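You operate a simulated robot arm through the tools that you are given. There is no shell and no other tool.

You are at the controls of a simulated robot arm. One attempt, no reset.

TASK
Wipe the oil off the plate on the chuck, release it, demagnetise it and test it on the meter pad.
Fine: green pad, back in its place; switch off once the plate is clear; the last test shows 5 or less. Set down upright: green scouring pad. What is to be rubbed or washed off counts as gone when no trace of it is left.

It is judged by the outcome, as a careful person would: the job done as asked, and still so three seconds after it is handed in. It fails if anything else is knocked over, pushed out of place, dropped, spilled or broken.

THE ROBOT
A 7-joint arm with a two-finger parallel gripper, fixed in place. Base frame: the origin is at the foot of the arm, x ahead of it, y to its left, z up; the work surface is at about z = 0.9. Units: m, degrees, N and s.
With the tool pointing down near the work surface it reaches from about 0.3 to 0.68 m from the base axis. Its first joint turns from -66.0 to 66.0 degrees. Payload 1.57 kg.
The tool frame sits at the grasp point between the pads (the TCP): z along the fingers, y along the line on which they close. The tips reach 0.03 m beyond it. The gripper opens to 0.11 m. The fingers are 0.024 m wide and 0.012 m thick; the gripper's body (0.048 by 0.112 m) begins 0.078 m behind the TCP.
Orientation is that of the tool frame in the base frame, as a unit quaternion [w, x, y, z]. With the fingers straight down and closing along the base's y, the tool's x points along the base's -x, its y along +y and its z along -z.

THE INTERFACE
- The arm moves only by the tool drive_tool. Its argument "increments" is a list of rows, each an object of numbers (a shift or turn left out is 0, a gripper value left out holds the last): "x", "y", "z": the shift along the base's x, y, z in m; "ax", "ay", "az": the turn, a rotation vector about the base's x, y, z in degrees. In form: [{"x": .., "y": .., "z": .., "ax": .., "ay": .., "az": ..}, ...]. A call has 1 to 20 rows; each row shifts and turns the commanded pose from where the row before left it. "claw" is the closure, from 0 (fully open) to 1 (shut), set as the call begins (left out, the last holds). Each row takes 0.2 s and may step no farther than 0.05 m and 8.6 degrees from the row before; otherwise, or with a gripper value out of range, the whole call is refused. Where a pose cannot be reached the arm comes as near as it can. A force on the tool above 40 N (or 10 N above the force at the start of the call, whichever is more), or a blocked arm, ends the call early, and 0.2 s more pass. Each finger travels about 0.108 m/s and halts on what it meets, pressing with about 43 N; the grip force reading is that of the motor and also rises with nothing between the fingers. The clock runs only during rows and for 0.2 s after the last one: add rows that do not move to give the fingers time. The reply holds the time, the measured pose of the TCP, the force on the tool along the base axes, the opening and the grip force, in the units named above and with some noise, with the torque about the TCP (base axes, N m) and any sound that the robot's microphone picked up.
- Cameras (640 x 400 px; columns grow to the right, rows downward): "scene" is fixed at [0.1602, -0.3876, 1.4083]; the picture's right is [0.82, -0.58, 0.00], its down [-0.31, -0.43, -0.85] and it looks along [0.49, 0.69, -0.53] (base axes); focal length 214 px, centre (320, 200). "wrist" rides on the gripper at [0.07, 0.016, -0.141] in the tool frame; the picture's right is [-0.23, 0.97, 0.00], its down [-0.85, -0.20, -0.48] and it looks along [-0.47, -0.11, 0.88] (tool axes); focal length 222 px, centre (320, 200). There is no depth. A picture from a camera that has moved, and an enlarged one, comes with that camera's place and axes in the base frame and with its lens.
- grab_frame(camera): a new picture of that camera. The clock stands still meanwhile.
- zoom(camera, box): a new picture of the part [left, top, right, bottom] of that camera's present view, enlarged. The clock stands still meanwhile.
- close_job(): hands the job in; it is judged then, once.

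Places have to be worked out from the pictures, the camera data and where the tool is seen. Open the gripper and draw the arm clear of the work before you hand the job in, unless the task says otherwise.

The tools are called after ">>>" by a JSON object that holds its "fn" and its "kwargs". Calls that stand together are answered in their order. drive_tool: Moves the arm, as the interface text tells. Its arguments: {"type":"object","properties":{"increments":{"type":"array"},"claw":{"type":"number"}},"required":["increments"]} The other tools are called the same way: grab_frame (camera) takes a picture; zoom (camera, box) takes an enlarged picture of a part of a camera's view; close_job () hands the job in.

At the start:

```text
t: 0.0
eef_pos: [0.3591, -0.0095, 1.297]
tool_rot: [0.0, 0.0, 1.0, 0.001]
force: [0.2, 0.2, 1.3]
ft_torque: [-0.01, 0.02, 0.01]
finger_gap: 0.1099
grip_force: 0.1
```

scene: 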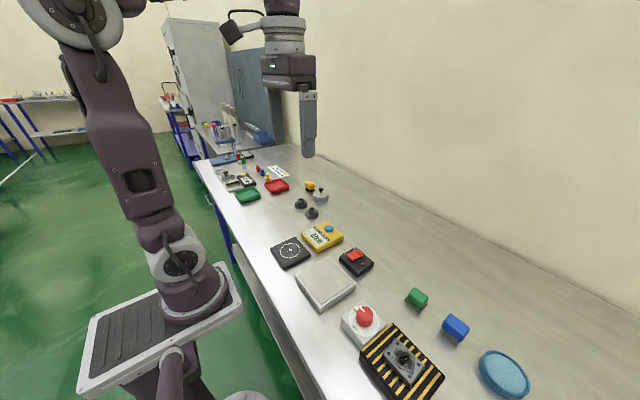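
wrist: 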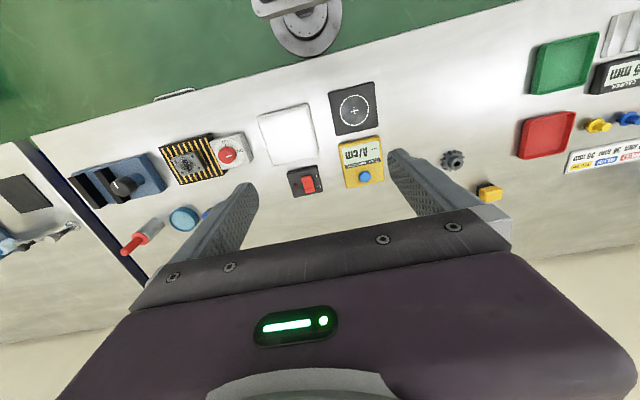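

I begin by looking closely at the bench: the magnetic chuck with a plate, the pads, the demagnetiser and the meter.

>>> {"fn": "zoom", "kwargs": {"camera": "scene", "box": [320, 280, 540, 400]}}

>>> {"fn": "zoom", "kwargs": {"camera": "scene", "box": [250, 170, 410, 320]}}

>>> {"fn": "zoom", "kwargs": {"camera": "wrist", "box": [60, 80, 400, 260]}}

```text
2.91 times, centred on (430, 340) of scene
camera zoom: at [0.1602, -0.3876, 1.4083], right [0.82, -0.58, 0.0], down [-0.31, -0.43, -0.85], along [0.49, 0.69, -0.53], focal length 624 px, centre (0, -207)
```

zoom: 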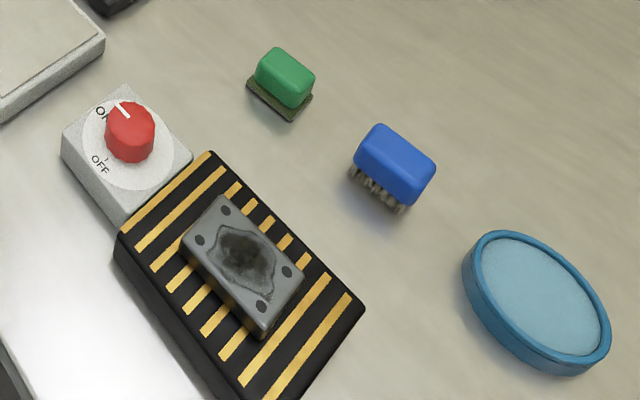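

```text
2.67 times, centred on (330, 245) of scene
camera zoom: at [0.1602, -0.3876, 1.4083], right [0.82, -0.58, 0.0], down [-0.31, -0.43, -0.85], along [0.49, 0.69, -0.53], focal length 572 px, centre (293, 80)
```

zoom: 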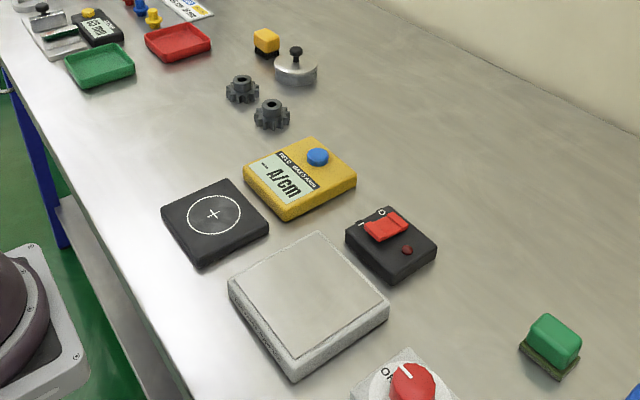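

```text
1.88 times, centred on (230, 170) of wrist
camera zoom: at [0.2917, 0.0068, 1.4384], right [0.23, 0.97, 0.0], down [0.85, -0.2, 0.48], along [0.47, -0.11, -0.88], focal length 418 px, centre (489, 256)
```

zoom: 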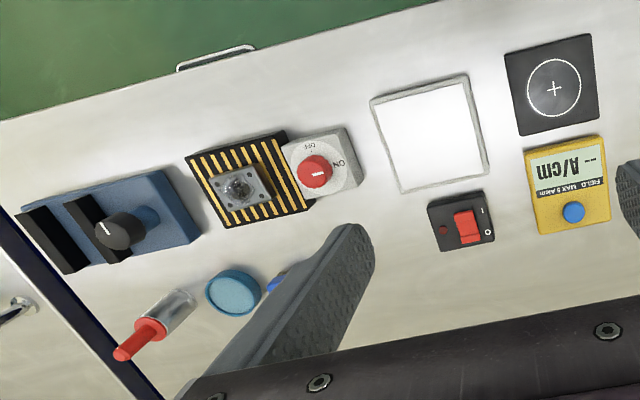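

The chuck with the oily plate is near (0.39, -0.33), the knob near (0.39, -0.23), the green pad near (0.53, -0.27). I move over that side, high up, to view it closer with the wrist camera.

>>> {"fn": "drive_tool", "kwargs": {"increments": [{"y": -0.04, "z": -0.02}, {"y": -0.04, "z": -0.02}, {"y": -0.04, "z": -0.02}, {"y": -0.04, "z": -0.02}, {"y": -0.04, "z": -0.02}, {"y": -0.04}, {"y": -0.02}, {}], "claw": 0}}

>>> {"fn": "grab_frame", "kwargs": {"camera": "wrist"}}

>>> {"fn": "grab_frame", "kwargs": {"camera": "scene"}}

```text
t: 1.8
eef_pos: [0.3611, -0.2696, 1.1965]
tool_rot: [0.0, 0.0, 1.0, 0.0]
force: [0.6, 0.8, 0.1]
ft_torque: [-0.02, -0.02, -0.02]
finger_gap: 0.11
grip_force: 0.1
```

```text
taken
camera wrist: at [0.2912, -0.2527, 1.3379], right [0.23, 0.97, 0.0], down [0.86, -0.2, 0.48], along [0.47, -0.11, -0.88], focal length 222 px, centre (320, 200)
```

wrist: 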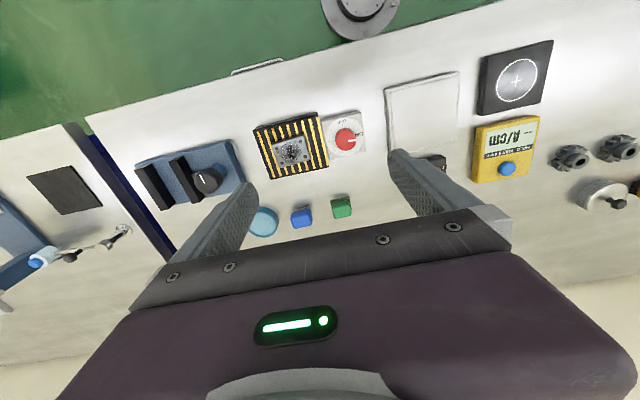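

```text
taken
```

scene: 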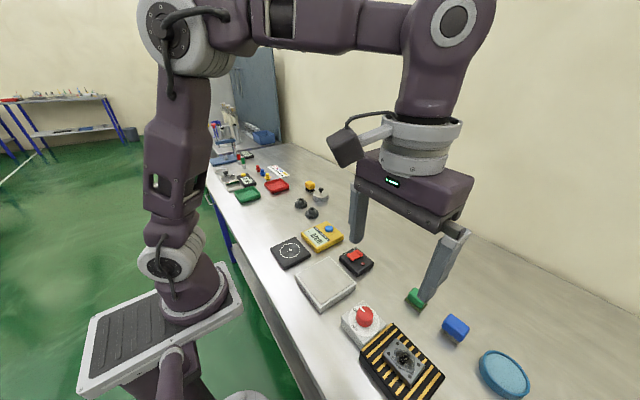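

I zoom on the chuck and the pads in the wrist view to read sizes and angles.

>>> {"fn": "zoom", "kwargs": {"camera": "wrist", "box": [240, 90, 380, 180]}}

>>> {"fn": "zoom", "kwargs": {"camera": "wrist", "box": [240, 180, 380, 250]}}

>>> {"fn": "zoom", "kwargs": {"camera": "wrist", "box": [370, 40, 570, 190]}}

```text
4.44 times, centred on (310, 135) of wrist
camera zoom: at [0.2912, -0.2527, 1.3379], right [0.23, 0.97, 0.0], down [0.86, -0.2, 0.48], along [0.47, -0.11, -0.88], focal length 987 px, centre (364, 489)
```

zoom: 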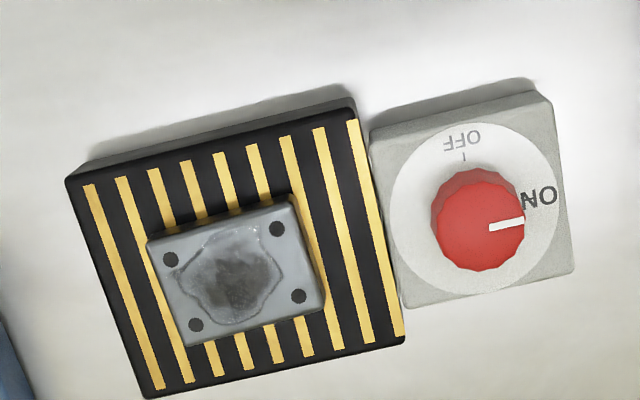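

```text
4.57 times, centred on (310, 215) of wrist
camera zoom: at [0.2912, -0.2527, 1.3379], right [0.23, 0.97, 0.0], down [0.86, -0.2, 0.48], along [0.47, -0.11, -0.88], focal length 1015 px, centre (366, 131)
```

zoom: 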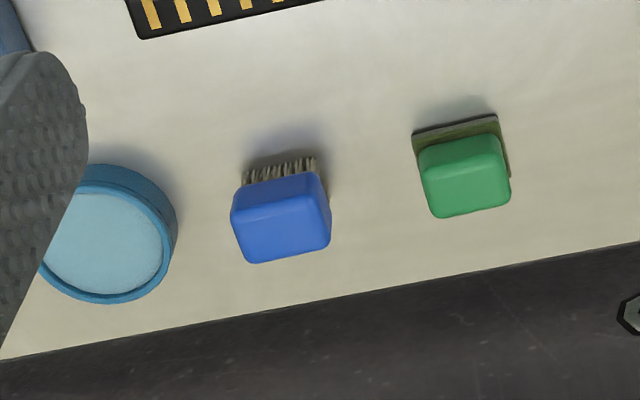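

```text
2.67 times, centred on (470, 115) of wrist
camera zoom: at [0.2912, -0.2527, 1.3379], right [0.23, 0.97, 0.0], down [0.86, -0.2, 0.48], along [0.47, -0.11, -0.88], focal length 592 px, centre (-80, 427)
```

zoom: 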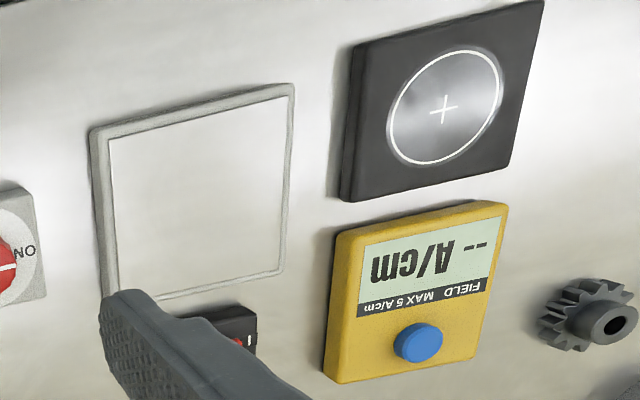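

The pad's base spans roughly x 0.532–0.566, y -0.286…-0.243, with its top near z 0.926; the brush lies about 7 cm to its right, so I half-close the fingers to about 0.07 and move above the pad for a closer look.

>>> {"fn": "drive_tool", "kwargs": {"increments": [{"x": 0.0376, "y": 0.001, "z": -0.0272}, {"x": 0.0376, "y": 0.001, "z": -0.0272}, {"x": 0.0376, "y": 0.001, "z": -0.0272}, {"x": 0.0376, "y": 0.001, "z": -0.0272}, {"x": 0.0376, "y": 0.001, "z": -0.0272}, {}, {}], "claw": 0.36}}

>>> {"fn": "grab_frame", "kwargs": {"camera": "wrist"}}

>>> {"fn": "zoom", "kwargs": {"camera": "scene", "box": [360, 230, 520, 330]}}

```text
t: 3.4
eef_pos: [0.5492, -0.2658, 1.0617]
tool_rot: [0.0, 0.0, 1.0, 0.0]
force: [0.5, 1.1, 0.4]
ft_torque: [-0.01, -0.02, 0.02]
finger_gap: 0.0704
grip_force: 0.1
```

```text
taken
camera wrist: at [0.4797, -0.2492, 1.2023], right [0.23, 0.97, 0.0], down [0.85, -0.2, 0.48], along [0.47, -0.11, -0.88], focal length 222 px, centre (320, 200)
```

wrist: 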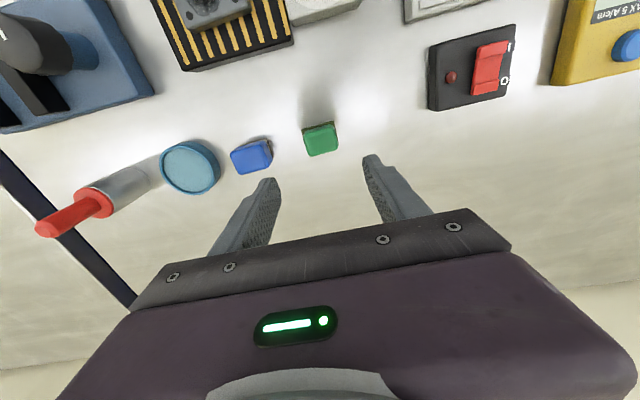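

```text
4.00 times, centred on (440, 280) of scene
camera zoom: at [0.1602, -0.3876, 1.4083], right [0.82, -0.58, 0.0], down [-0.31, -0.43, -0.85], along [0.49, 0.69, -0.53], focal length 858 px, centre (-160, -120)
```

zoom: 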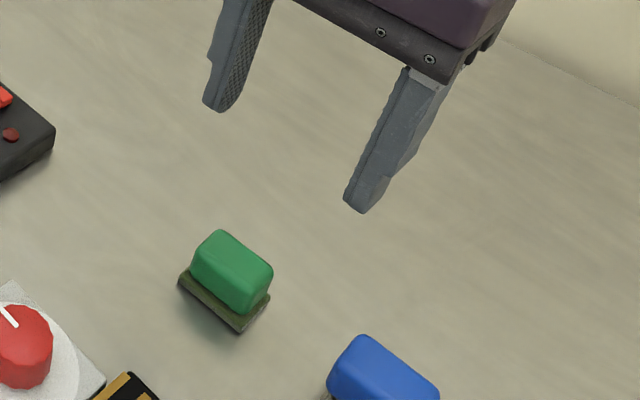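

>>> {"fn": "zoom", "kwargs": {"camera": "wrist", "box": [230, 100, 400, 200]}}

>>> {"fn": "zoom", "kwargs": {"camera": "wrist", "box": [400, 10, 560, 120]}}

```text
3.76 times, centred on (315, 150) of wrist
camera zoom: at [0.4797, -0.2492, 1.2023], right [0.23, 0.97, 0.0], down [0.85, -0.2, 0.48], along [0.47, -0.11, -0.88], focal length 836 px, centre (339, 388)
```

zoom: 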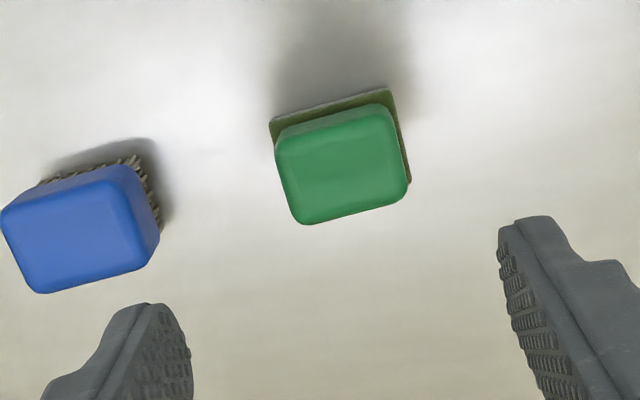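

```text
3.64 times, centred on (480, 65) of wrist
camera zoom: at [0.4797, -0.2492, 1.2023], right [0.23, 0.97, 0.0], down [0.85, -0.2, 0.48], along [0.47, -0.11, -0.88], focal length 808 px, centre (-262, 691)
```

zoom: 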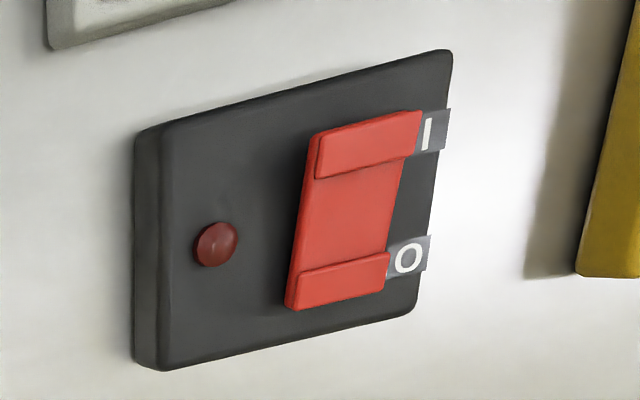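

The pad's centre comes out at about (0.547, -0.264). I shift 2 mm and lower the open fingers around the green handle, keeping the tips about 9 mm above the bench.

>>> {"fn": "drive_tool", "kwargs": {"increments": [{"x": -0.002, "y": 0.0015, "z": -0.025}, {"z": -0.025}, {"z": -0.025}, {"z": -0.02}, {"z": -0.015}, {"z": -0.012}, {}, {}], "claw": 0.36}}

>>> {"fn": "zoom", "kwargs": {"camera": "wrist", "box": [220, 100, 420, 240]}}

>>> {"fn": "zoom", "kwargs": {"camera": "scene", "box": [360, 250, 480, 330]}}

```text
t: 5.2
eef_pos: [0.5461, -0.2629, 0.9374]
tool_rot: [0.001, 0.0, 1.0, 0.0]
force: [0.8, -0.8, -0.3]
ft_torque: [0.0, -0.02, -0.02]
finger_gap: 0.0705
grip_force: 0.1
```

```text
2.86 times, centred on (320, 170) of wrist
camera zoom: at [0.4775, -0.2466, 1.0802], right [0.23, 0.97, 0.0], down [0.85, -0.2, 0.48], along [0.47, -0.11, -0.88], focal length 635 px, centre (320, 286)
```

zoom: 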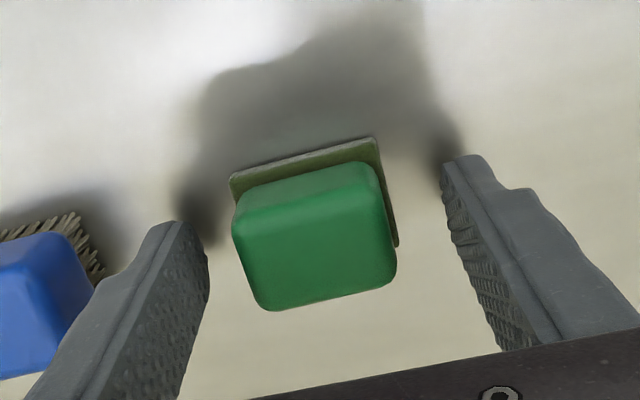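

```text
5.00 times, centred on (420, 290) of scene
camera zoom: at [0.1602, -0.3876, 1.4083], right [0.82, -0.58, 0.0], down [-0.31, -0.43, -0.85], along [0.49, 0.69, -0.53], focal length 1072 px, centre (-180, -250)
```

zoom: 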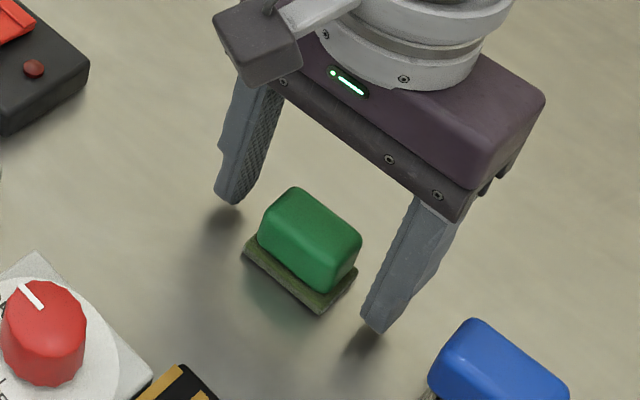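

The handle sits centred between the fingers, so I close them.

>>> {"fn": "drive_tool", "kwargs": {"increments": [{}, {}, {}, {}], "claw": 1}}

>>> {"fn": "zoom", "kwargs": {"camera": "scene", "box": [360, 250, 480, 330]}}

```text
t: 6.2
eef_pos: [0.5461, -0.2646, 0.938]
tool_rot: [0.0, 0.0, 1.0, 0.0]
force: [0.0, 0.1, 1.0]
ft_torque: [-0.03, 0.02, -0.02]
finger_gap: 0.039
grip_force: 42.9
```

```text
5.00 times, centred on (420, 290) of scene
camera zoom: at [0.1602, -0.3876, 1.4083], right [0.82, -0.58, 0.0], down [-0.31, -0.43, -0.85], along [0.49, 0.69, -0.53], focal length 1072 px, centre (-180, -250)
```

zoom: 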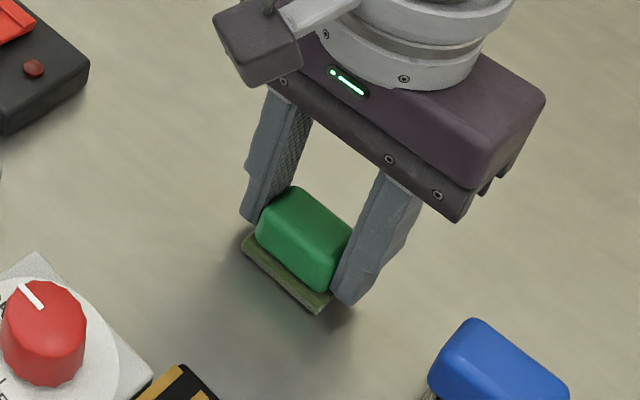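

Gripped (gap 0.039 m). I lift the pad 10 cm, carry it over the plate at about (0.393, -0.330) and look before touching.

>>> {"fn": "drive_tool", "kwargs": {"increments": [{"z": 0.02}, {"z": 0.04}, {"z": 0.04}, {"x": -0.0308, "y": -0.0133}, {"x": -0.0308, "y": -0.0133}, {"x": -0.0308, "y": -0.0133}, {"x": -0.0308, "y": -0.0133}, {"x": -0.0308, "y": -0.0133}, {}, {}], "claw": 1}}

>>> {"fn": "zoom", "kwargs": {"camera": "scene", "box": [320, 260, 480, 400]}}

>>> {"fn": "zoom", "kwargs": {"camera": "wrist", "box": [220, 80, 420, 220]}}

```text
t: 8.4
eef_pos: [0.3916, -0.3308, 1.04]
tool_rot: [0.0, 0.0, 1.0, 0.0]
force: [-0.4, 0.5, -0.1]
ft_torque: [0.01, 0.01, 0.0]
finger_gap: 0.039
grip_force: 43.0
```

```text
2.86 times, centred on (400, 330) of scene
camera zoom: at [0.1602, -0.3876, 1.4083], right [0.82, -0.58, 0.0], down [-0.31, -0.43, -0.85], along [0.49, 0.69, -0.53], focal length 613 px, centre (91, -171)
```

zoom: 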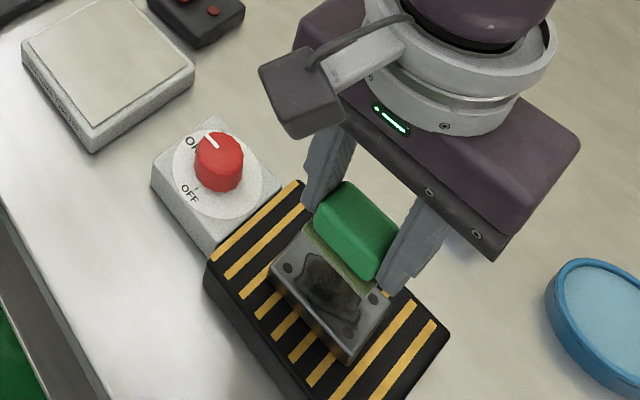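

```text
2.86 times, centred on (320, 150) of wrist
camera zoom: at [0.3237, -0.3132, 1.1798], right [0.23, 0.97, 0.0], down [0.85, -0.2, 0.48], along [0.47, -0.11, -0.88], focal length 635 px, centre (320, 343)
```

zoom: 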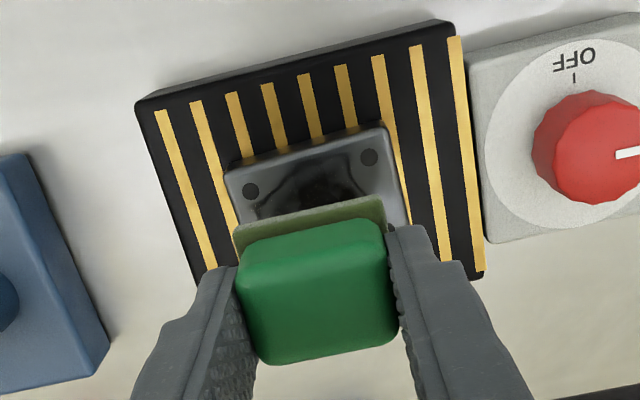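

Pad is right above the plate. I lower it to just above the plate's top (about z 0.945).

>>> {"fn": "drive_tool", "kwargs": {"increments": [{"z": -0.02}, {"z": -0.015}, {"z": -0.01}, {"z": -0.005}, {}], "claw": 1}}

>>> {"fn": "zoom", "kwargs": {"camera": "scene", "box": [340, 300, 460, 400]}}

```text
t: 9.6
eef_pos: [0.3928, -0.3309, 0.991]
tool_rot: [0.002, 0.001, 1.0, -0.002]
force: [-3.2, 6.3, 37.2]
ft_torque: [0.3, 0.22, 0.01]
finger_gap: 0.0389
grip_force: 42.2
```

```text
4.00 times, centred on (400, 350) of scene
camera zoom: at [0.1597, -0.3871, 1.4086], right [0.82, -0.58, 0.0], down [-0.31, -0.43, -0.85], along [0.49, 0.69, -0.53], focal length 858 px, centre (0, -400)
```

zoom: 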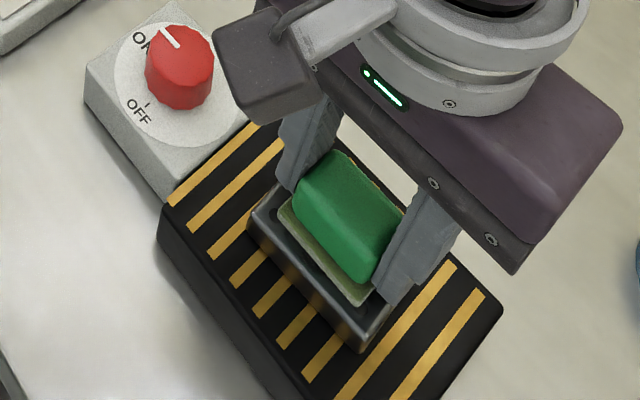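

Contact came early (37 N), so the plate's top is nearer z 0.953. I ease up 1.5 mm to a gentler press.

>>> {"fn": "drive_tool", "kwargs": {"increments": [{"z": 0.0015}, {}], "claw": 1}}

```text
t: 10.2
eef_pos: [0.393, -0.3306, 0.9898]
tool_rot: [0.001, -0.001, 1.0, -0.001]
force: [2.3, -1.7, 16.6]
ft_torque: [-0.1, -0.1, 0.01]
finger_gap: 0.039
grip_force: 43.1
```

About 17 N now, a fair rubbing pressure. I rub in short strokes along y and x, covering the smear, ending back at the centre.

>>> {"fn": "drive_tool", "kwargs": {"increments": [{"y": 0.012, "z": 0.0003}, {"y": -0.012}, {"y": -0.012}, {"x": 0.01}, {"y": 0.012}, {"y": 0.012}, {"x": -0.01}, {"x": -0.01}, {"y": -0.012}, {"y": -0.012}, {"x": 0.01}, {"y": 0.012}, {"x": 0.01}, {"x": -0.01}, {"x": -0.01}, {"x": 0.01}], "claw": 1}}

>>> {"fn": "zoom", "kwargs": {"camera": "scene", "box": [340, 300, 460, 400]}}

```text
t: 13.6
eef_pos: [0.392, -0.3302, 0.9901]
tool_rot: [0.0, 0.0, 1.0, 0.0]
force: [0.6, 0.5, -0.8]
ft_torque: [0.0, 0.01, 0.02]
finger_gap: 0.0389
grip_force: 43.2
```

```text
4.00 times, centred on (400, 350) of scene
camera zoom: at [0.1602, -0.3876, 1.4083], right [0.82, -0.58, 0.0], down [-0.31, -0.43, -0.85], along [0.49, 0.69, -0.53], focal length 858 px, centre (0, -400)
```

zoom: 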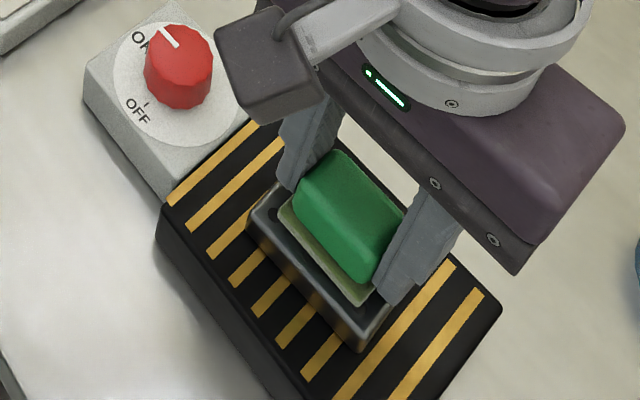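

The force has fallen to zero, so I press down in tiny steps to find contact again.

>>> {"fn": "drive_tool", "kwargs": {"increments": [{"z": -0.001}, {}], "claw": 1}}

```text
t: 14.2
eef_pos: [0.3922, -0.3291, 0.9897]
tool_rot: [0.001, 0.001, 1.0, -0.001]
force: [0.1, 1.2, 11.6]
ft_torque: [0.13, -0.03, 0.02]
finger_gap: 0.0391
grip_force: 42.9
```

11.6 N: good. I rub again with a wider pattern at this height.

>>> {"fn": "drive_tool", "kwargs": {"increments": [{"y": 0.012, "z": -0.0003}, {"y": -0.012}, {"y": -0.012}, {"x": 0.01}, {"y": 0.012}, {"y": 0.012}, {"x": -0.01}, {"x": -0.01}, {"y": -0.012}, {"y": -0.012}, {"x": 0.01}, {"y": 0.012}, {"x": 0.01}, {"x": -0.01}, {"x": -0.01}, {"x": 0.01}], "claw": 1}}

```text
t: 16.1
eef_pos: [0.384, -0.321, 0.9889]
tool_rot: [0.0, 0.0, 1.0, 0.001]
force: [-1.4, -1.3, 6.8]
ft_torque: [-0.12, -0.05, -0.03]
finger_gap: 0.0392
grip_force: 43.1
stopped in row 9: the force on the tool passed its limit at 42 N (the readings are from after the stop); the commanded pose is now the measured one
```

A force spike stopped the stroke. I lift the pad 4 cm and look at the plate.

>>> {"fn": "drive_tool", "kwargs": {"increments": [{"z": 0.005}, {"z": 0.03}, {"x": 0.04, "z": 0.03}, {"x": 0.03}, {}], "claw": 1}}

>>> {"fn": "zoom", "kwargs": {"camera": "wrist", "box": [220, 40, 420, 200]}}

>>> {"fn": "zoom", "kwargs": {"camera": "scene", "box": [340, 300, 460, 400]}}

```text
t: 17.3
eef_pos: [0.4543, -0.3212, 1.0541]
tool_rot: [0.0, -0.001, 1.0, 0.002]
force: [-0.1, -0.2, -0.1]
ft_torque: [-0.04, 0.0, 0.0]
finger_gap: 0.0388
grip_force: 42.8
```

```text
2.50 times, centred on (320, 120) of wrist
camera zoom: at [0.3848, -0.3042, 1.1959], right [0.23, 0.97, 0.0], down [0.86, -0.2, 0.48], along [0.47, -0.11, -0.88], focal length 555 px, centre (320, 400)
```

zoom: 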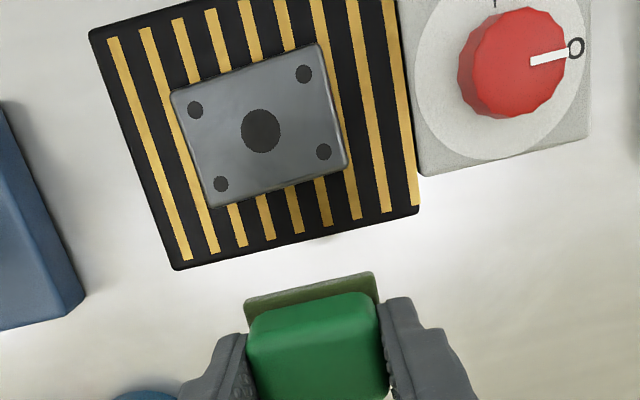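

```text
4.00 times, centred on (400, 350) of scene
camera zoom: at [0.1602, -0.3876, 1.4083], right [0.82, -0.58, 0.0], down [-0.31, -0.43, -0.85], along [0.49, 0.69, -0.53], focal length 858 px, centre (0, -400)
```

zoom: 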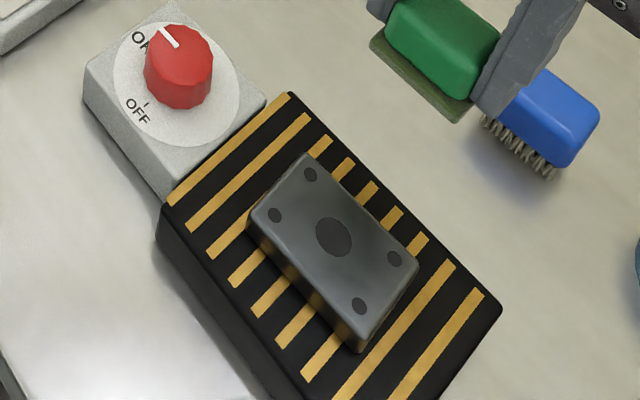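

The smear seems gone, leaving a central bore and four holes. I zoom harder to look for any film left.

>>> {"fn": "zoom", "kwargs": {"camera": "wrist", "box": [265, 50, 345, 130]}}

>>> {"fn": "zoom", "kwargs": {"camera": "scene", "box": [375, 325, 455, 395]}}

```text
5.00 times, centred on (305, 90) of wrist
camera zoom: at [0.3848, -0.3042, 1.1959], right [0.23, 0.97, 0.0], down [0.86, -0.2, 0.48], along [0.47, -0.11, -0.88], focal length 1111 px, centre (395, 750)
```

zoom: 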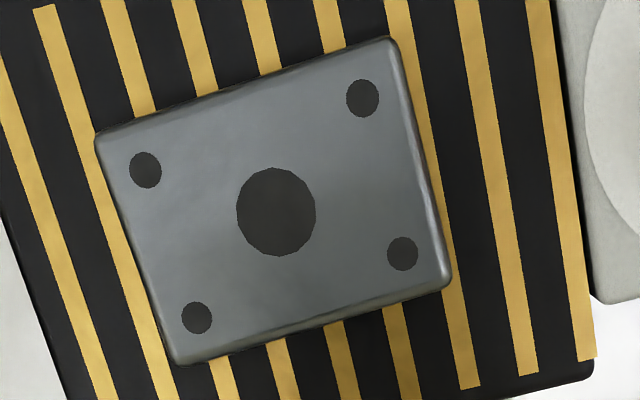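

```text
5.71 times, centred on (415, 360) of scene
camera zoom: at [0.1602, -0.3876, 1.4083], right [0.82, -0.58, 0.0], down [-0.31, -0.43, -0.85], along [0.49, 0.69, -0.53], focal length 1226 px, centre (-223, -714)
```

zoom: 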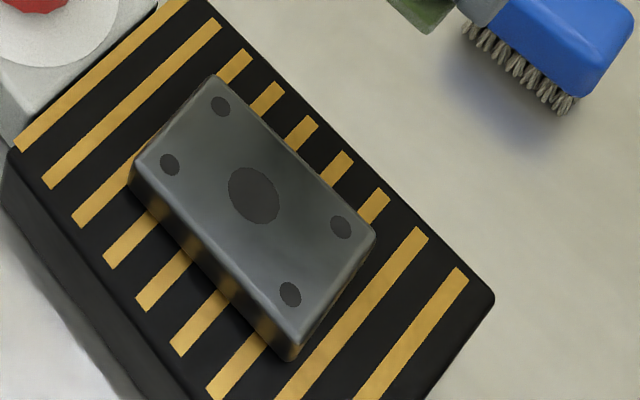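

The plate looks clean, with no film edge left. For safety I give it one more light rub: first back to just above contact.

>>> {"fn": "drive_tool", "kwargs": {"increments": [{"x": -0.03, "y": -0.005}, {"x": -0.031, "y": -0.0045}, {"z": -0.03}, {"z": -0.02}, {"z": -0.008}, {"z": -0.003}, {"z": -0.001}, {}], "claw": 1}}

```text
t: 19.1
eef_pos: [0.3925, -0.3298, 0.9914]
tool_rot: [0.0, 0.0, 1.0, 0.001]
force: [-0.1, -0.7, -0.3]
ft_torque: [0.03, -0.01, -0.03]
finger_gap: 0.0391
grip_force: 42.4
```

>>> {"fn": "drive_tool", "kwargs": {"increments": [{"z": -0.001}, {"z": -0.0006}, {}], "claw": 1}}

```text
t: 19.9
eef_pos: [0.3928, -0.3297, 0.9905]
tool_rot: [-0.001, 0.0, 1.0, 0.001]
force: [0.3, -0.5, -0.7]
ft_torque: [0.0, 0.02, -0.01]
finger_gap: 0.0387
grip_force: 43.2
```

Still no contact; one more millimetre down in two small steps.

>>> {"fn": "drive_tool", "kwargs": {"increments": [{"z": -0.0006}, {"z": -0.0006}, {}], "claw": 1}}

```text
t: 20.7
eef_pos: [0.393, -0.3303, 0.9905]
tool_rot: [0.001, 0.0, 1.0, 0.001]
force: [-1.1, 0.6, 11.5]
ft_torque: [-0.11, 0.02, 0.0]
finger_gap: 0.0388
grip_force: 42.7
```

11.5 N. I rub gently over the middle and sides once more.

>>> {"fn": "drive_tool", "kwargs": {"increments": [{"y": 0.01}, {"y": -0.01}, {"y": -0.01}, {"x": 0.007}, {"y": 0.01}, {"y": 0.01}, {"x": -0.007}, {"x": -0.007}, {"y": -0.01}, {"y": -0.01}, {"x": 0.007}, {"y": 0.01}, {"x": 0.008}, {"x": -0.008}, {"x": -0.008}, {"x": 0.008}], "claw": 1}}

```text
t: 24.1
eef_pos: [0.3907, -0.3298, 0.9893]
tool_rot: [-0.001, 0.001, 1.0, 0.001]
force: [-7.5, -0.1, 20.1]
ft_torque: [-0.22, 0.19, -0.08]
finger_gap: 0.0387
grip_force: 42.4
```

Rubbing finished; I lift off, check the plate, then carry the pad back over its place at about (0.546, -0.264).

>>> {"fn": "drive_tool", "kwargs": {"increments": [{"z": 0.01}, {"z": 0.03}, {"z": 0.02}, {"x": 0.0306, "y": 0.0133}, {"x": 0.0306, "y": 0.0133}, {"x": 0.0306, "y": 0.0133}, {"x": 0.0306, "y": 0.0133}, {"x": 0.0307, "y": 0.0135}, {}, {}], "claw": 1}}

>>> {"fn": "zoom", "kwargs": {"camera": "scene", "box": [340, 250, 480, 400]}}

>>> {"fn": "zoom", "kwargs": {"camera": "scene", "box": [375, 325, 455, 395]}}

>>> {"fn": "zoom", "kwargs": {"camera": "wrist", "box": [220, 100, 420, 240]}}

```text
t: 26.3
eef_pos: [0.5457, -0.2622, 1.05]
tool_rot: [0.0, 0.0, 1.0, 0.001]
force: [0.1, 0.1, -0.2]
ft_torque: [-0.02, 0.01, -0.01]
finger_gap: 0.0393
grip_force: 43.1
```

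```text
2.67 times, centred on (410, 325) of scene
camera zoom: at [0.1602, -0.3876, 1.4083], right [0.82, -0.58, 0.0], down [-0.31, -0.43, -0.85], along [0.49, 0.69, -0.53], focal length 572 px, centre (80, -133)
```

zoom: 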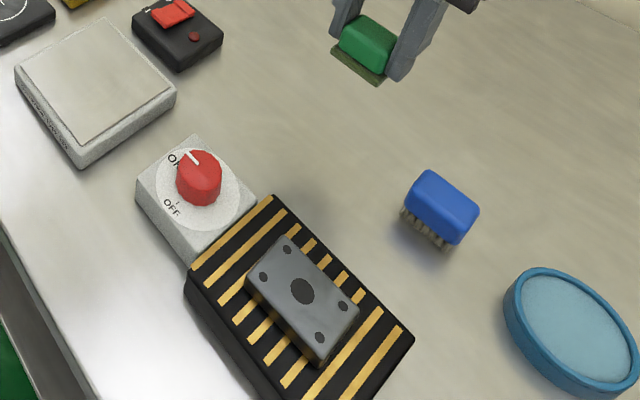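

```text
5.71 times, centred on (415, 360) of scene
camera zoom: at [0.1602, -0.3876, 1.4083], right [0.82, -0.58, 0.0], down [-0.31, -0.43, -0.85], along [0.49, 0.69, -0.53], focal length 1226 px, centre (-223, -714)
```

zoom: 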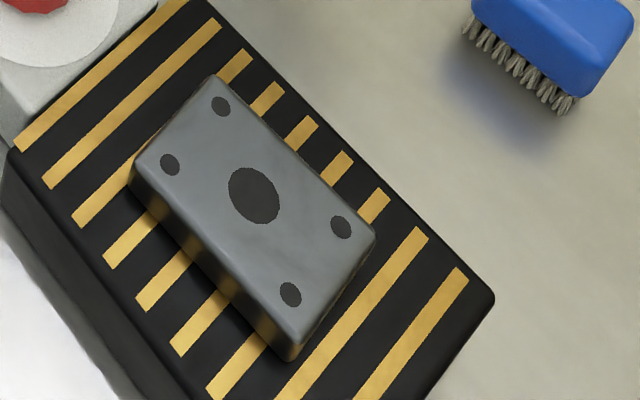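

```text
2.86 times, centred on (320, 170) of wrist
camera zoom: at [0.4767, -0.2457, 1.1915], right [0.23, 0.97, 0.0], down [0.86, -0.2, 0.48], along [0.47, -0.11, -0.88], focal length 635 px, centre (320, 286)
```

zoom: 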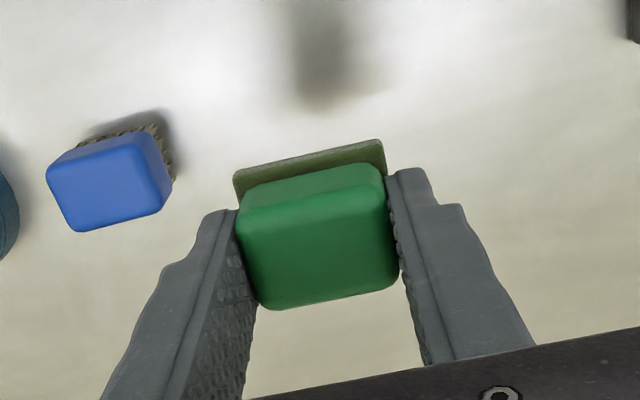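

Plate is clean and the pad sits in the grip as before. I lower it towards the bench where it came from.

>>> {"fn": "drive_tool", "kwargs": {"increments": [{"z": -0.03}, {"z": -0.03}, {"z": -0.025}, {"z": -0.015}, {"z": -0.006}, {"z": -0.003}, {}], "claw": 1}}

```text
t: 27.9
eef_pos: [0.5451, -0.2638, 0.9406]
tool_rot: [-0.001, 0.0, 1.0, 0.002]
force: [0.6, 0.5, -0.6]
ft_torque: [0.01, -0.01, 0.02]
finger_gap: 0.0386
grip_force: 43.3
```

>>> {"fn": "drive_tool", "kwargs": {"increments": [{"z": -0.001}, {"z": -0.001}, {}], "claw": 1}}

>>> {"fn": "zoom", "kwargs": {"camera": "scene", "box": [360, 250, 480, 330]}}

```text
t: 28.7
eef_pos: [0.5447, -0.2632, 0.9386]
tool_rot: [0.001, 0.0, 1.0, 0.002]
force: [-0.7, 0.7, -0.3]
ft_torque: [0.01, 0.03, -0.01]
finger_gap: 0.0387
grip_force: 43.2
```

```text
5.00 times, centred on (420, 290) of scene
camera zoom: at [0.1602, -0.3876, 1.4083], right [0.82, -0.58, 0.0], down [-0.31, -0.43, -0.85], along [0.49, 0.69, -0.53], focal length 1072 px, centre (-180, -250)
```

zoom: 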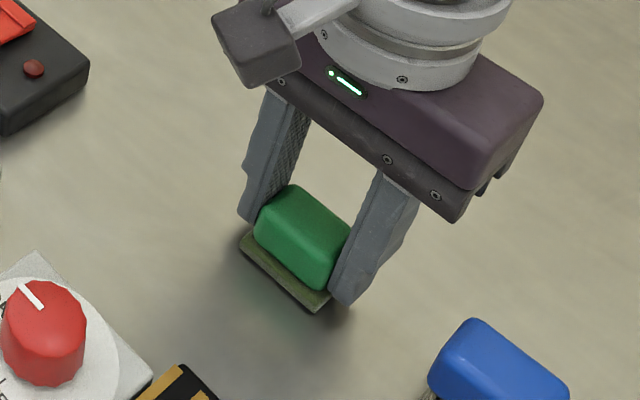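

The pad is within about 1 mm of its old spot. I nudge +1 mm in x and lower another millimetre or so to feel the bench.

>>> {"fn": "drive_tool", "kwargs": {"increments": [{"x": 0.001}, {"z": -0.0007}, {"z": -0.0006}, {}], "claw": 1}}

```text
t: 29.7
eef_pos: [0.5461, -0.2634, 0.9381]
tool_rot: [0.001, 0.0, 1.0, 0.001]
force: [-2.5, 3.3, 17.3]
ft_torque: [0.02, 0.14, 0.01]
finger_gap: 0.0388
grip_force: 43.3
```

Contact (17 N): the pad rests on the bench. I ease up half a millimetre and open the fingers part-way.

>>> {"fn": "drive_tool", "kwargs": {"increments": [{"z": 0.0006}, {}], "claw": 1}}

>>> {"fn": "drive_tool", "kwargs": {"increments": [{}, {}, {}], "claw": 0.36}}

>>> {"fn": "zoom", "kwargs": {"camera": "scene", "box": [360, 250, 480, 330]}}

```text
t: 30.3
eef_pos: [0.5455, -0.2631, 0.9374]
tool_rot: [0.001, 0.0, 1.0, 0.001]
force: [0.0, -0.4, 13.3]
ft_torque: [-0.13, 0.01, -0.03]
finger_gap: 0.039
grip_force: 42.4
```

```text
t: 31.1
eef_pos: [0.5468, -0.2638, 0.9367]
tool_rot: [0.001, 0.0, 1.0, 0.002]
force: [2.3, 3.3, 11.2]
ft_torque: [-0.25, -0.08, 0.06]
finger_gap: 0.0674
grip_force: 0.0
```

```text
5.00 times, centred on (420, 290) of scene
camera zoom: at [0.1601, -0.3874, 1.4084], right [0.82, -0.58, 0.0], down [-0.31, -0.43, -0.85], along [0.49, 0.69, -0.53], focal length 1072 px, centre (-180, -250)
```

zoom: 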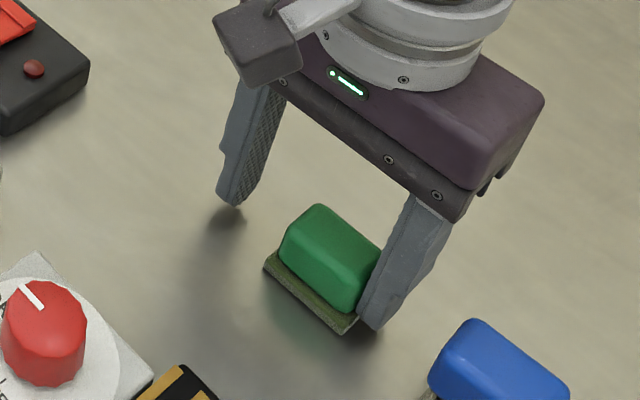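

The right finger's tip was pressing on the pad's wider base and dragged it sideways while opening. I raise 3 mm to free it, then re-close to re-centre the pad at its place.

>>> {"fn": "drive_tool", "kwargs": {"increments": [{"z": 0.002}, {"z": 0.0015}, {}], "claw": 0.36}}

>>> {"fn": "zoom", "kwargs": {"camera": "scene", "box": [360, 250, 480, 330]}}

```text
t: 31.9
eef_pos: [0.5464, -0.2625, 0.9406]
tool_rot: [-0.001, 0.0, 1.0, 0.001]
force: [0.3, 1.0, 0.6]
ft_torque: [0.01, 0.01, 0.02]
finger_gap: 0.0703
grip_force: 0.0
```

```text
5.00 times, centred on (420, 290) of scene
camera zoom: at [0.1602, -0.3876, 1.4083], right [0.82, -0.58, 0.0], down [-0.31, -0.43, -0.85], along [0.49, 0.69, -0.53], focal length 1072 px, centre (-180, -250)
```

zoom: 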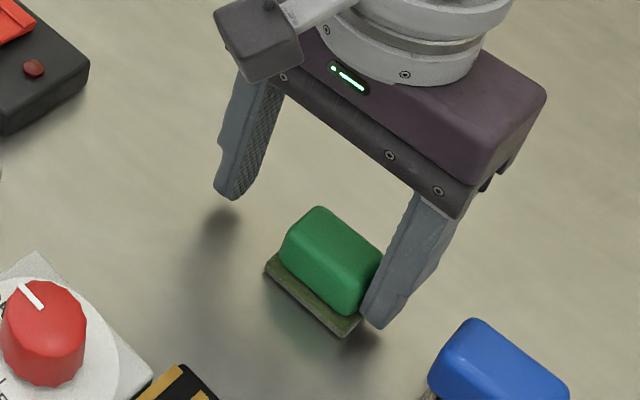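

Free now. I close slowly so the finger slides the pad back to the centre line.

>>> {"fn": "drive_tool", "kwargs": {"increments": [{}, {}], "claw": 0.55}}

>>> {"fn": "drive_tool", "kwargs": {"increments": [{}, {}], "claw": 0.64}}

>>> {"fn": "zoom", "kwargs": {"camera": "scene", "box": [360, 250, 480, 330]}}

```text
t: 32.5
eef_pos: [0.5465, -0.2628, 0.9405]
tool_rot: [0.0, 0.0, 1.0, 0.002]
force: [-0.5, 0.3, 0.4]
ft_torque: [-0.04, 0.03, 0.02]
finger_gap: 0.0493
grip_force: 0.1
```

```text
t: 33.1
eef_pos: [0.5466, -0.2626, 0.9409]
tool_rot: [-0.001, 0.0, 1.0, 0.002]
force: [-0.2, 0.2, 0.3]
ft_torque: [-0.01, 0.03, 0.0]
finger_gap: 0.0403
grip_force: 0.5
```

```text
5.00 times, centred on (420, 290) of scene
camera zoom: at [0.1602, -0.3876, 1.4083], right [0.82, -0.58, 0.0], down [-0.31, -0.43, -0.85], along [0.49, 0.69, -0.53], focal length 1072 px, centre (-180, -250)
```

zoom: 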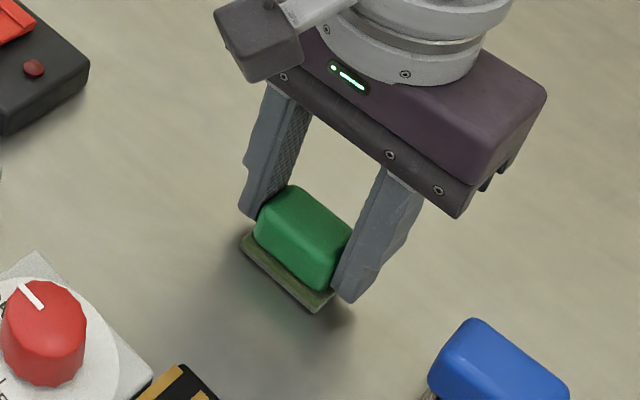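

The pad is back in line with its original outline. Now I open the fingers with no downward press.

>>> {"fn": "drive_tool", "kwargs": {"increments": [{}, {}, {}], "claw": 0.36}}

>>> {"fn": "zoom", "kwargs": {"camera": "scene", "box": [360, 250, 480, 330]}}

```text
t: 33.9
eef_pos: [0.5461, -0.2629, 0.9405]
tool_rot: [0.0, 0.001, 1.0, 0.002]
force: [0.0, 0.4, 0.8]
ft_torque: [0.02, 0.01, 0.01]
finger_gap: 0.0702
grip_force: 0.1
```

```text
5.00 times, centred on (420, 290) of scene
camera zoom: at [0.1602, -0.3876, 1.4083], right [0.82, -0.58, 0.0], down [-0.31, -0.43, -0.85], along [0.49, 0.69, -0.53], focal length 1072 px, centre (-180, -250)
```

zoom: 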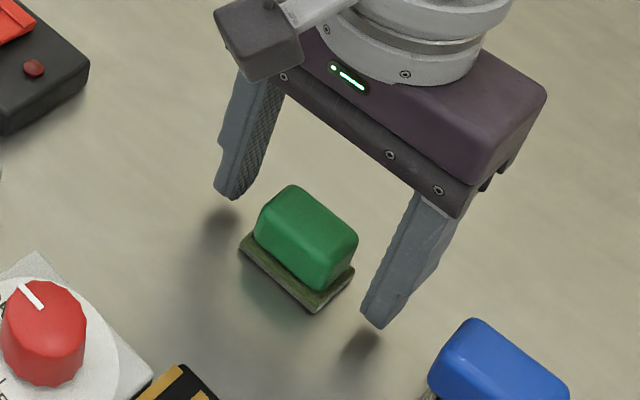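

The pad is upright in its place. I rise straight up and move above the knob (about (0.388, -0.231), top near z 0.963), turning the gripper -45° so that it has room for a +90° turn from ON to OFF.

>>> {"fn": "drive_tool", "kwargs": {"increments": [{"z": 0.03}, {"z": 0.045}, {"z": 0.045}, {"x": -0.0316, "y": 0.0064, "az": -7.5}, {"x": -0.0316, "y": 0.0064, "az": -7.5}, {"x": -0.0316, "y": 0.0064, "az": -7.5}, {"x": -0.0316, "y": 0.0064, "az": -7.5}, {"x": -0.0316, "y": 0.0064, "az": -7.5}, {"az": -7.5}, {}], "claw": 0.4}}

>>> {"fn": "grab_frame", "kwargs": {"camera": "wrist"}}

>>> {"fn": "zoom", "kwargs": {"camera": "scene", "box": [320, 250, 480, 400]}}

```text
t: 36.1
eef_pos: [0.3879, -0.232, 1.0604]
tool_rot: [0.001, 0.384, 0.923, 0.002]
force: [0.5, 0.2, 0.3]
ft_torque: [0.01, 0.0, 0.03]
finger_gap: 0.0659
grip_force: 0.0
```

```text
taken
camera wrist: at [0.3511, -0.1701, 1.2025], right [0.85, 0.53, 0.0], down [0.46, -0.75, 0.48], along [0.25, -0.4, -0.88], focal length 222 px, centre (320, 200)
```

wrist: 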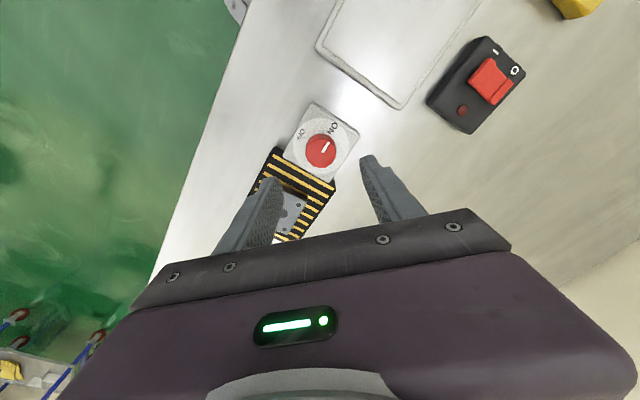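

```text
2.67 times, centred on (400, 325) of scene
camera zoom: at [0.1602, -0.3876, 1.4083], right [0.82, -0.58, 0.0], down [-0.31, -0.43, -0.85], along [0.49, 0.69, -0.53], focal length 572 px, centre (107, -133)
```

zoom: 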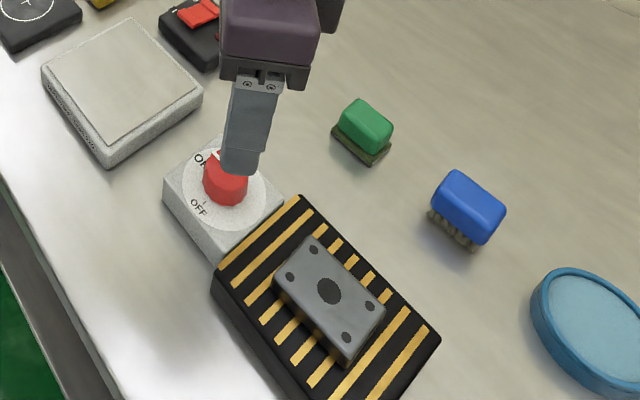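

I zoom on the knob to find its exact centre.

>>> {"fn": "zoom", "kwargs": {"camera": "wrist", "box": [270, 90, 380, 190]}}

```text
4.00 times, centred on (325, 140) of wrist
camera zoom: at [0.3511, -0.1701, 1.2025], right [0.85, 0.53, 0.0], down [0.46, -0.75, 0.48], along [0.25, -0.4, -0.88], focal length 888 px, centre (300, 440)
```

zoom: 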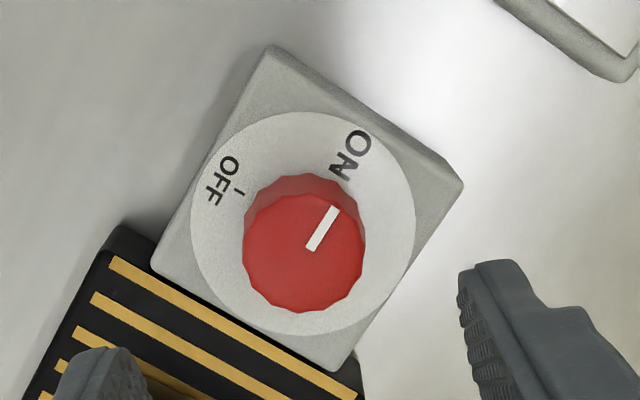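

The knob axis is at about (0.390, -0.231). I shift 1 mm and lower to z 0.973 so the tips straddle the knob above its base.

>>> {"fn": "drive_tool", "kwargs": {"increments": [{"x": 0.001, "y": 0.001, "z": -0.02}, {"z": -0.025}, {"z": -0.02}, {"z": -0.015}, {"z": -0.008}, {}], "claw": 0.4}}

>>> {"fn": "zoom", "kwargs": {"camera": "wrist", "box": [220, 100, 420, 240]}}

>>> {"fn": "zoom", "kwargs": {"camera": "scene", "box": [320, 270, 420, 360]}}

```text
t: 37.5
eef_pos: [0.389, -0.2309, 0.9722]
tool_rot: [0.0, 0.382, 0.924, 0.002]
force: [-0.3, 0.5, -0.4]
ft_torque: [-0.01, -0.01, -0.04]
finger_gap: 0.0658
grip_force: 0.0
```

```text
2.86 times, centred on (320, 170) of wrist
camera zoom: at [0.3523, -0.1688, 1.1146], right [0.85, 0.53, 0.0], down [0.46, -0.75, 0.48], along [0.25, -0.4, -0.88], focal length 635 px, centre (320, 286)
```

zoom: 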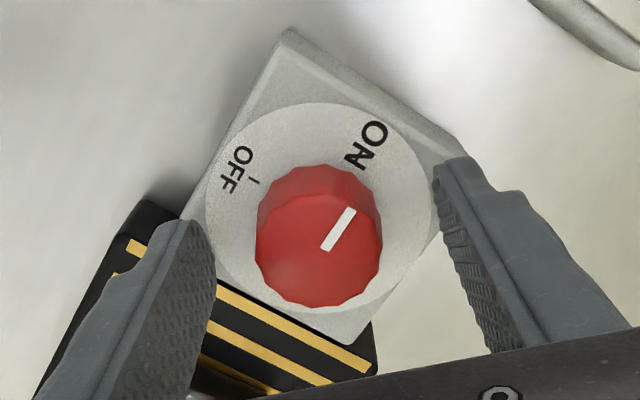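

```text
4.44 times, centred on (370, 315) of scene
camera zoom: at [0.1602, -0.3876, 1.4083], right [0.82, -0.58, 0.0], down [-0.31, -0.43, -0.85], along [0.49, 0.69, -0.53], focal length 953 px, centre (98, -311)
```

zoom: 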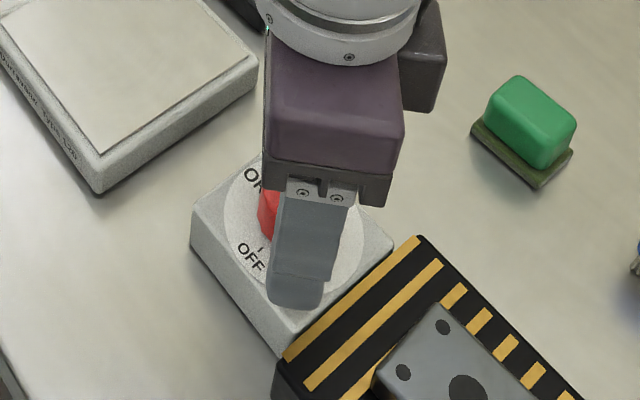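

The knob is centred between the fingers. I close on it.

>>> {"fn": "drive_tool", "kwargs": {"increments": [{}, {}, {}], "claw": 1}}

```text
t: 38.3
eef_pos: [0.3896, -0.2314, 0.9723]
tool_rot: [0.0, 0.382, 0.924, 0.001]
force: [-6.4, -7.3, -6.0]
ft_torque: [-0.39, 0.09, -0.03]
finger_gap: 0.0348
grip_force: 42.0
```

Gripped (gap 0.035), with only a small side force. I turn counter-clockwise (seen from above) by 45° first.

>>> {"fn": "drive_tool", "kwargs": {"increments": [{"az": 7.5}, {"az": 7.5}, {"az": 7.5}, {"az": 7.5}, {"az": 7.5}, {"az": 7.5}, {}], "claw": 1}}

>>> {"fn": "zoom", "kwargs": {"camera": "wrist", "box": [220, 80, 420, 220]}}

```text
t: 39.9
eef_pos: [0.3887, -0.2315, 0.9735]
tool_rot: [-0.001, 0.0, 1.0, 0.002]
force: [-16.1, -26.7, -21.9]
ft_torque: [-0.47, 0.66, -0.08]
finger_gap: 0.0347
grip_force: 42.0
```

```text
2.86 times, centred on (320, 150) of wrist
camera zoom: at [0.32, -0.2151, 1.1149], right [0.23, 0.97, 0.0], down [0.86, -0.2, 0.48], along [0.47, -0.11, -0.88], focal length 635 px, centre (320, 343)
```

zoom: 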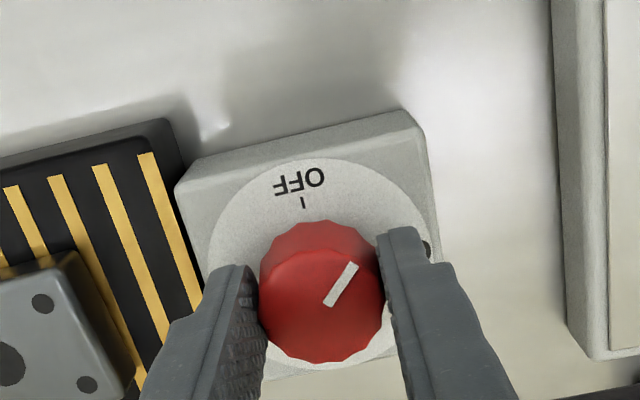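

The knob follows (pointer half-way), but side force is building up (-16, -27, -22 N). I shift slightly with the force to relieve it.

>>> {"fn": "drive_tool", "kwargs": {"increments": [{"x": -0.0007, "y": -0.0012, "z": -0.0008}, {}], "claw": 1}}

```text
t: 40.5
eef_pos: [0.3886, -0.2327, 0.9722]
tool_rot: [0.001, 0.0, 1.0, 0.001]
force: [-14.4, -16.3, 5.9]
ft_torque: [-0.44, 1.08, -0.03]
finger_gap: 0.0347
grip_force: 41.8
```

It helped; a bit more in x and y.

>>> {"fn": "drive_tool", "kwargs": {"increments": [{"x": -0.0012, "y": -0.0014}, {}], "claw": 1}}

```text
t: 41.1
eef_pos: [0.3887, -0.2325, 0.9732]
tool_rot: [0.001, -0.001, 1.0, 0.002]
force: [-4.2, 2.3, 23.6]
ft_torque: [0.26, 0.52, -0.01]
finger_gap: 0.0348
grip_force: 42.1
```

Side forces are almost gone; I ease z up a little and continue the turn by the remaining 45°.

>>> {"fn": "drive_tool", "kwargs": {"increments": [{"z": 0.0008}, {"az": 7.5}, {"az": 7.5}, {"az": 7.5}, {}], "claw": 1}}

```text
t: 42.3
eef_pos: [0.388, -0.2328, 0.9732]
tool_rot: [0.001, -0.197, 0.98, 0.001]
force: [13.9, 11.0, 10.4]
ft_torque: [0.41, -0.89, 0.01]
finger_gap: 0.0343
grip_force: 42.0
```

>>> {"fn": "drive_tool", "kwargs": {"increments": [{"x": 0.001, "y": 0.0008}, {"az": 7.5}, {"az": 7.5}, {"az": 7.5}, {}], "claw": 1}}

>>> {"fn": "zoom", "kwargs": {"camera": "wrist", "box": [220, 80, 420, 220]}}

>>> {"fn": "zoom", "kwargs": {"camera": "scene", "box": [320, 270, 420, 360]}}

```text
t: 43.5
eef_pos: [0.3903, -0.2337, 0.9725]
tool_rot: [-0.001, -0.384, 0.923, 0.001]
force: [15.7, -3.2, -9.9]
ft_torque: [-0.19, -0.45, -0.54]
finger_gap: 0.0347
grip_force: 42.7
```

```text
2.86 times, centred on (320, 150) of wrist
camera zoom: at [0.3294, -0.2702, 1.1148], right [-0.53, 0.85, 0.0], down [0.75, 0.46, 0.48], along [0.4, 0.25, -0.88], focal length 635 px, centre (320, 343)
```

zoom: 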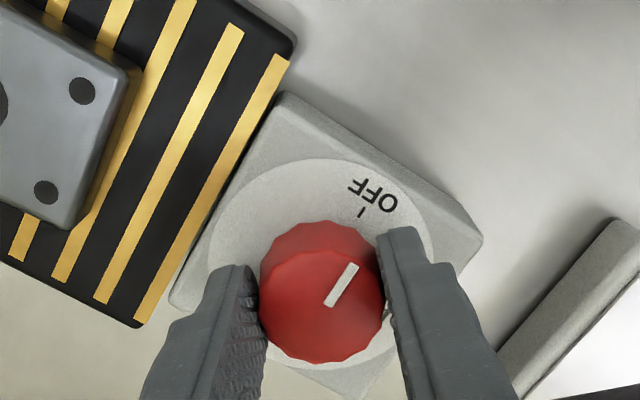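

```text
4.44 times, centred on (370, 315) of scene
camera zoom: at [0.1608, -0.3878, 1.4082], right [0.82, -0.58, 0.0], down [-0.31, -0.43, -0.85], along [0.49, 0.69, -0.53], focal length 953 px, centre (98, -311)
```

zoom: 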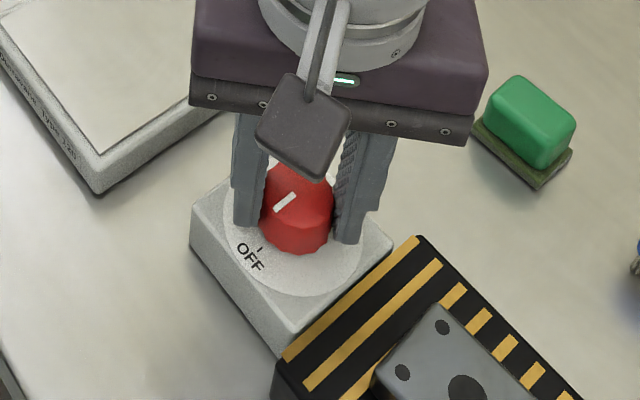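

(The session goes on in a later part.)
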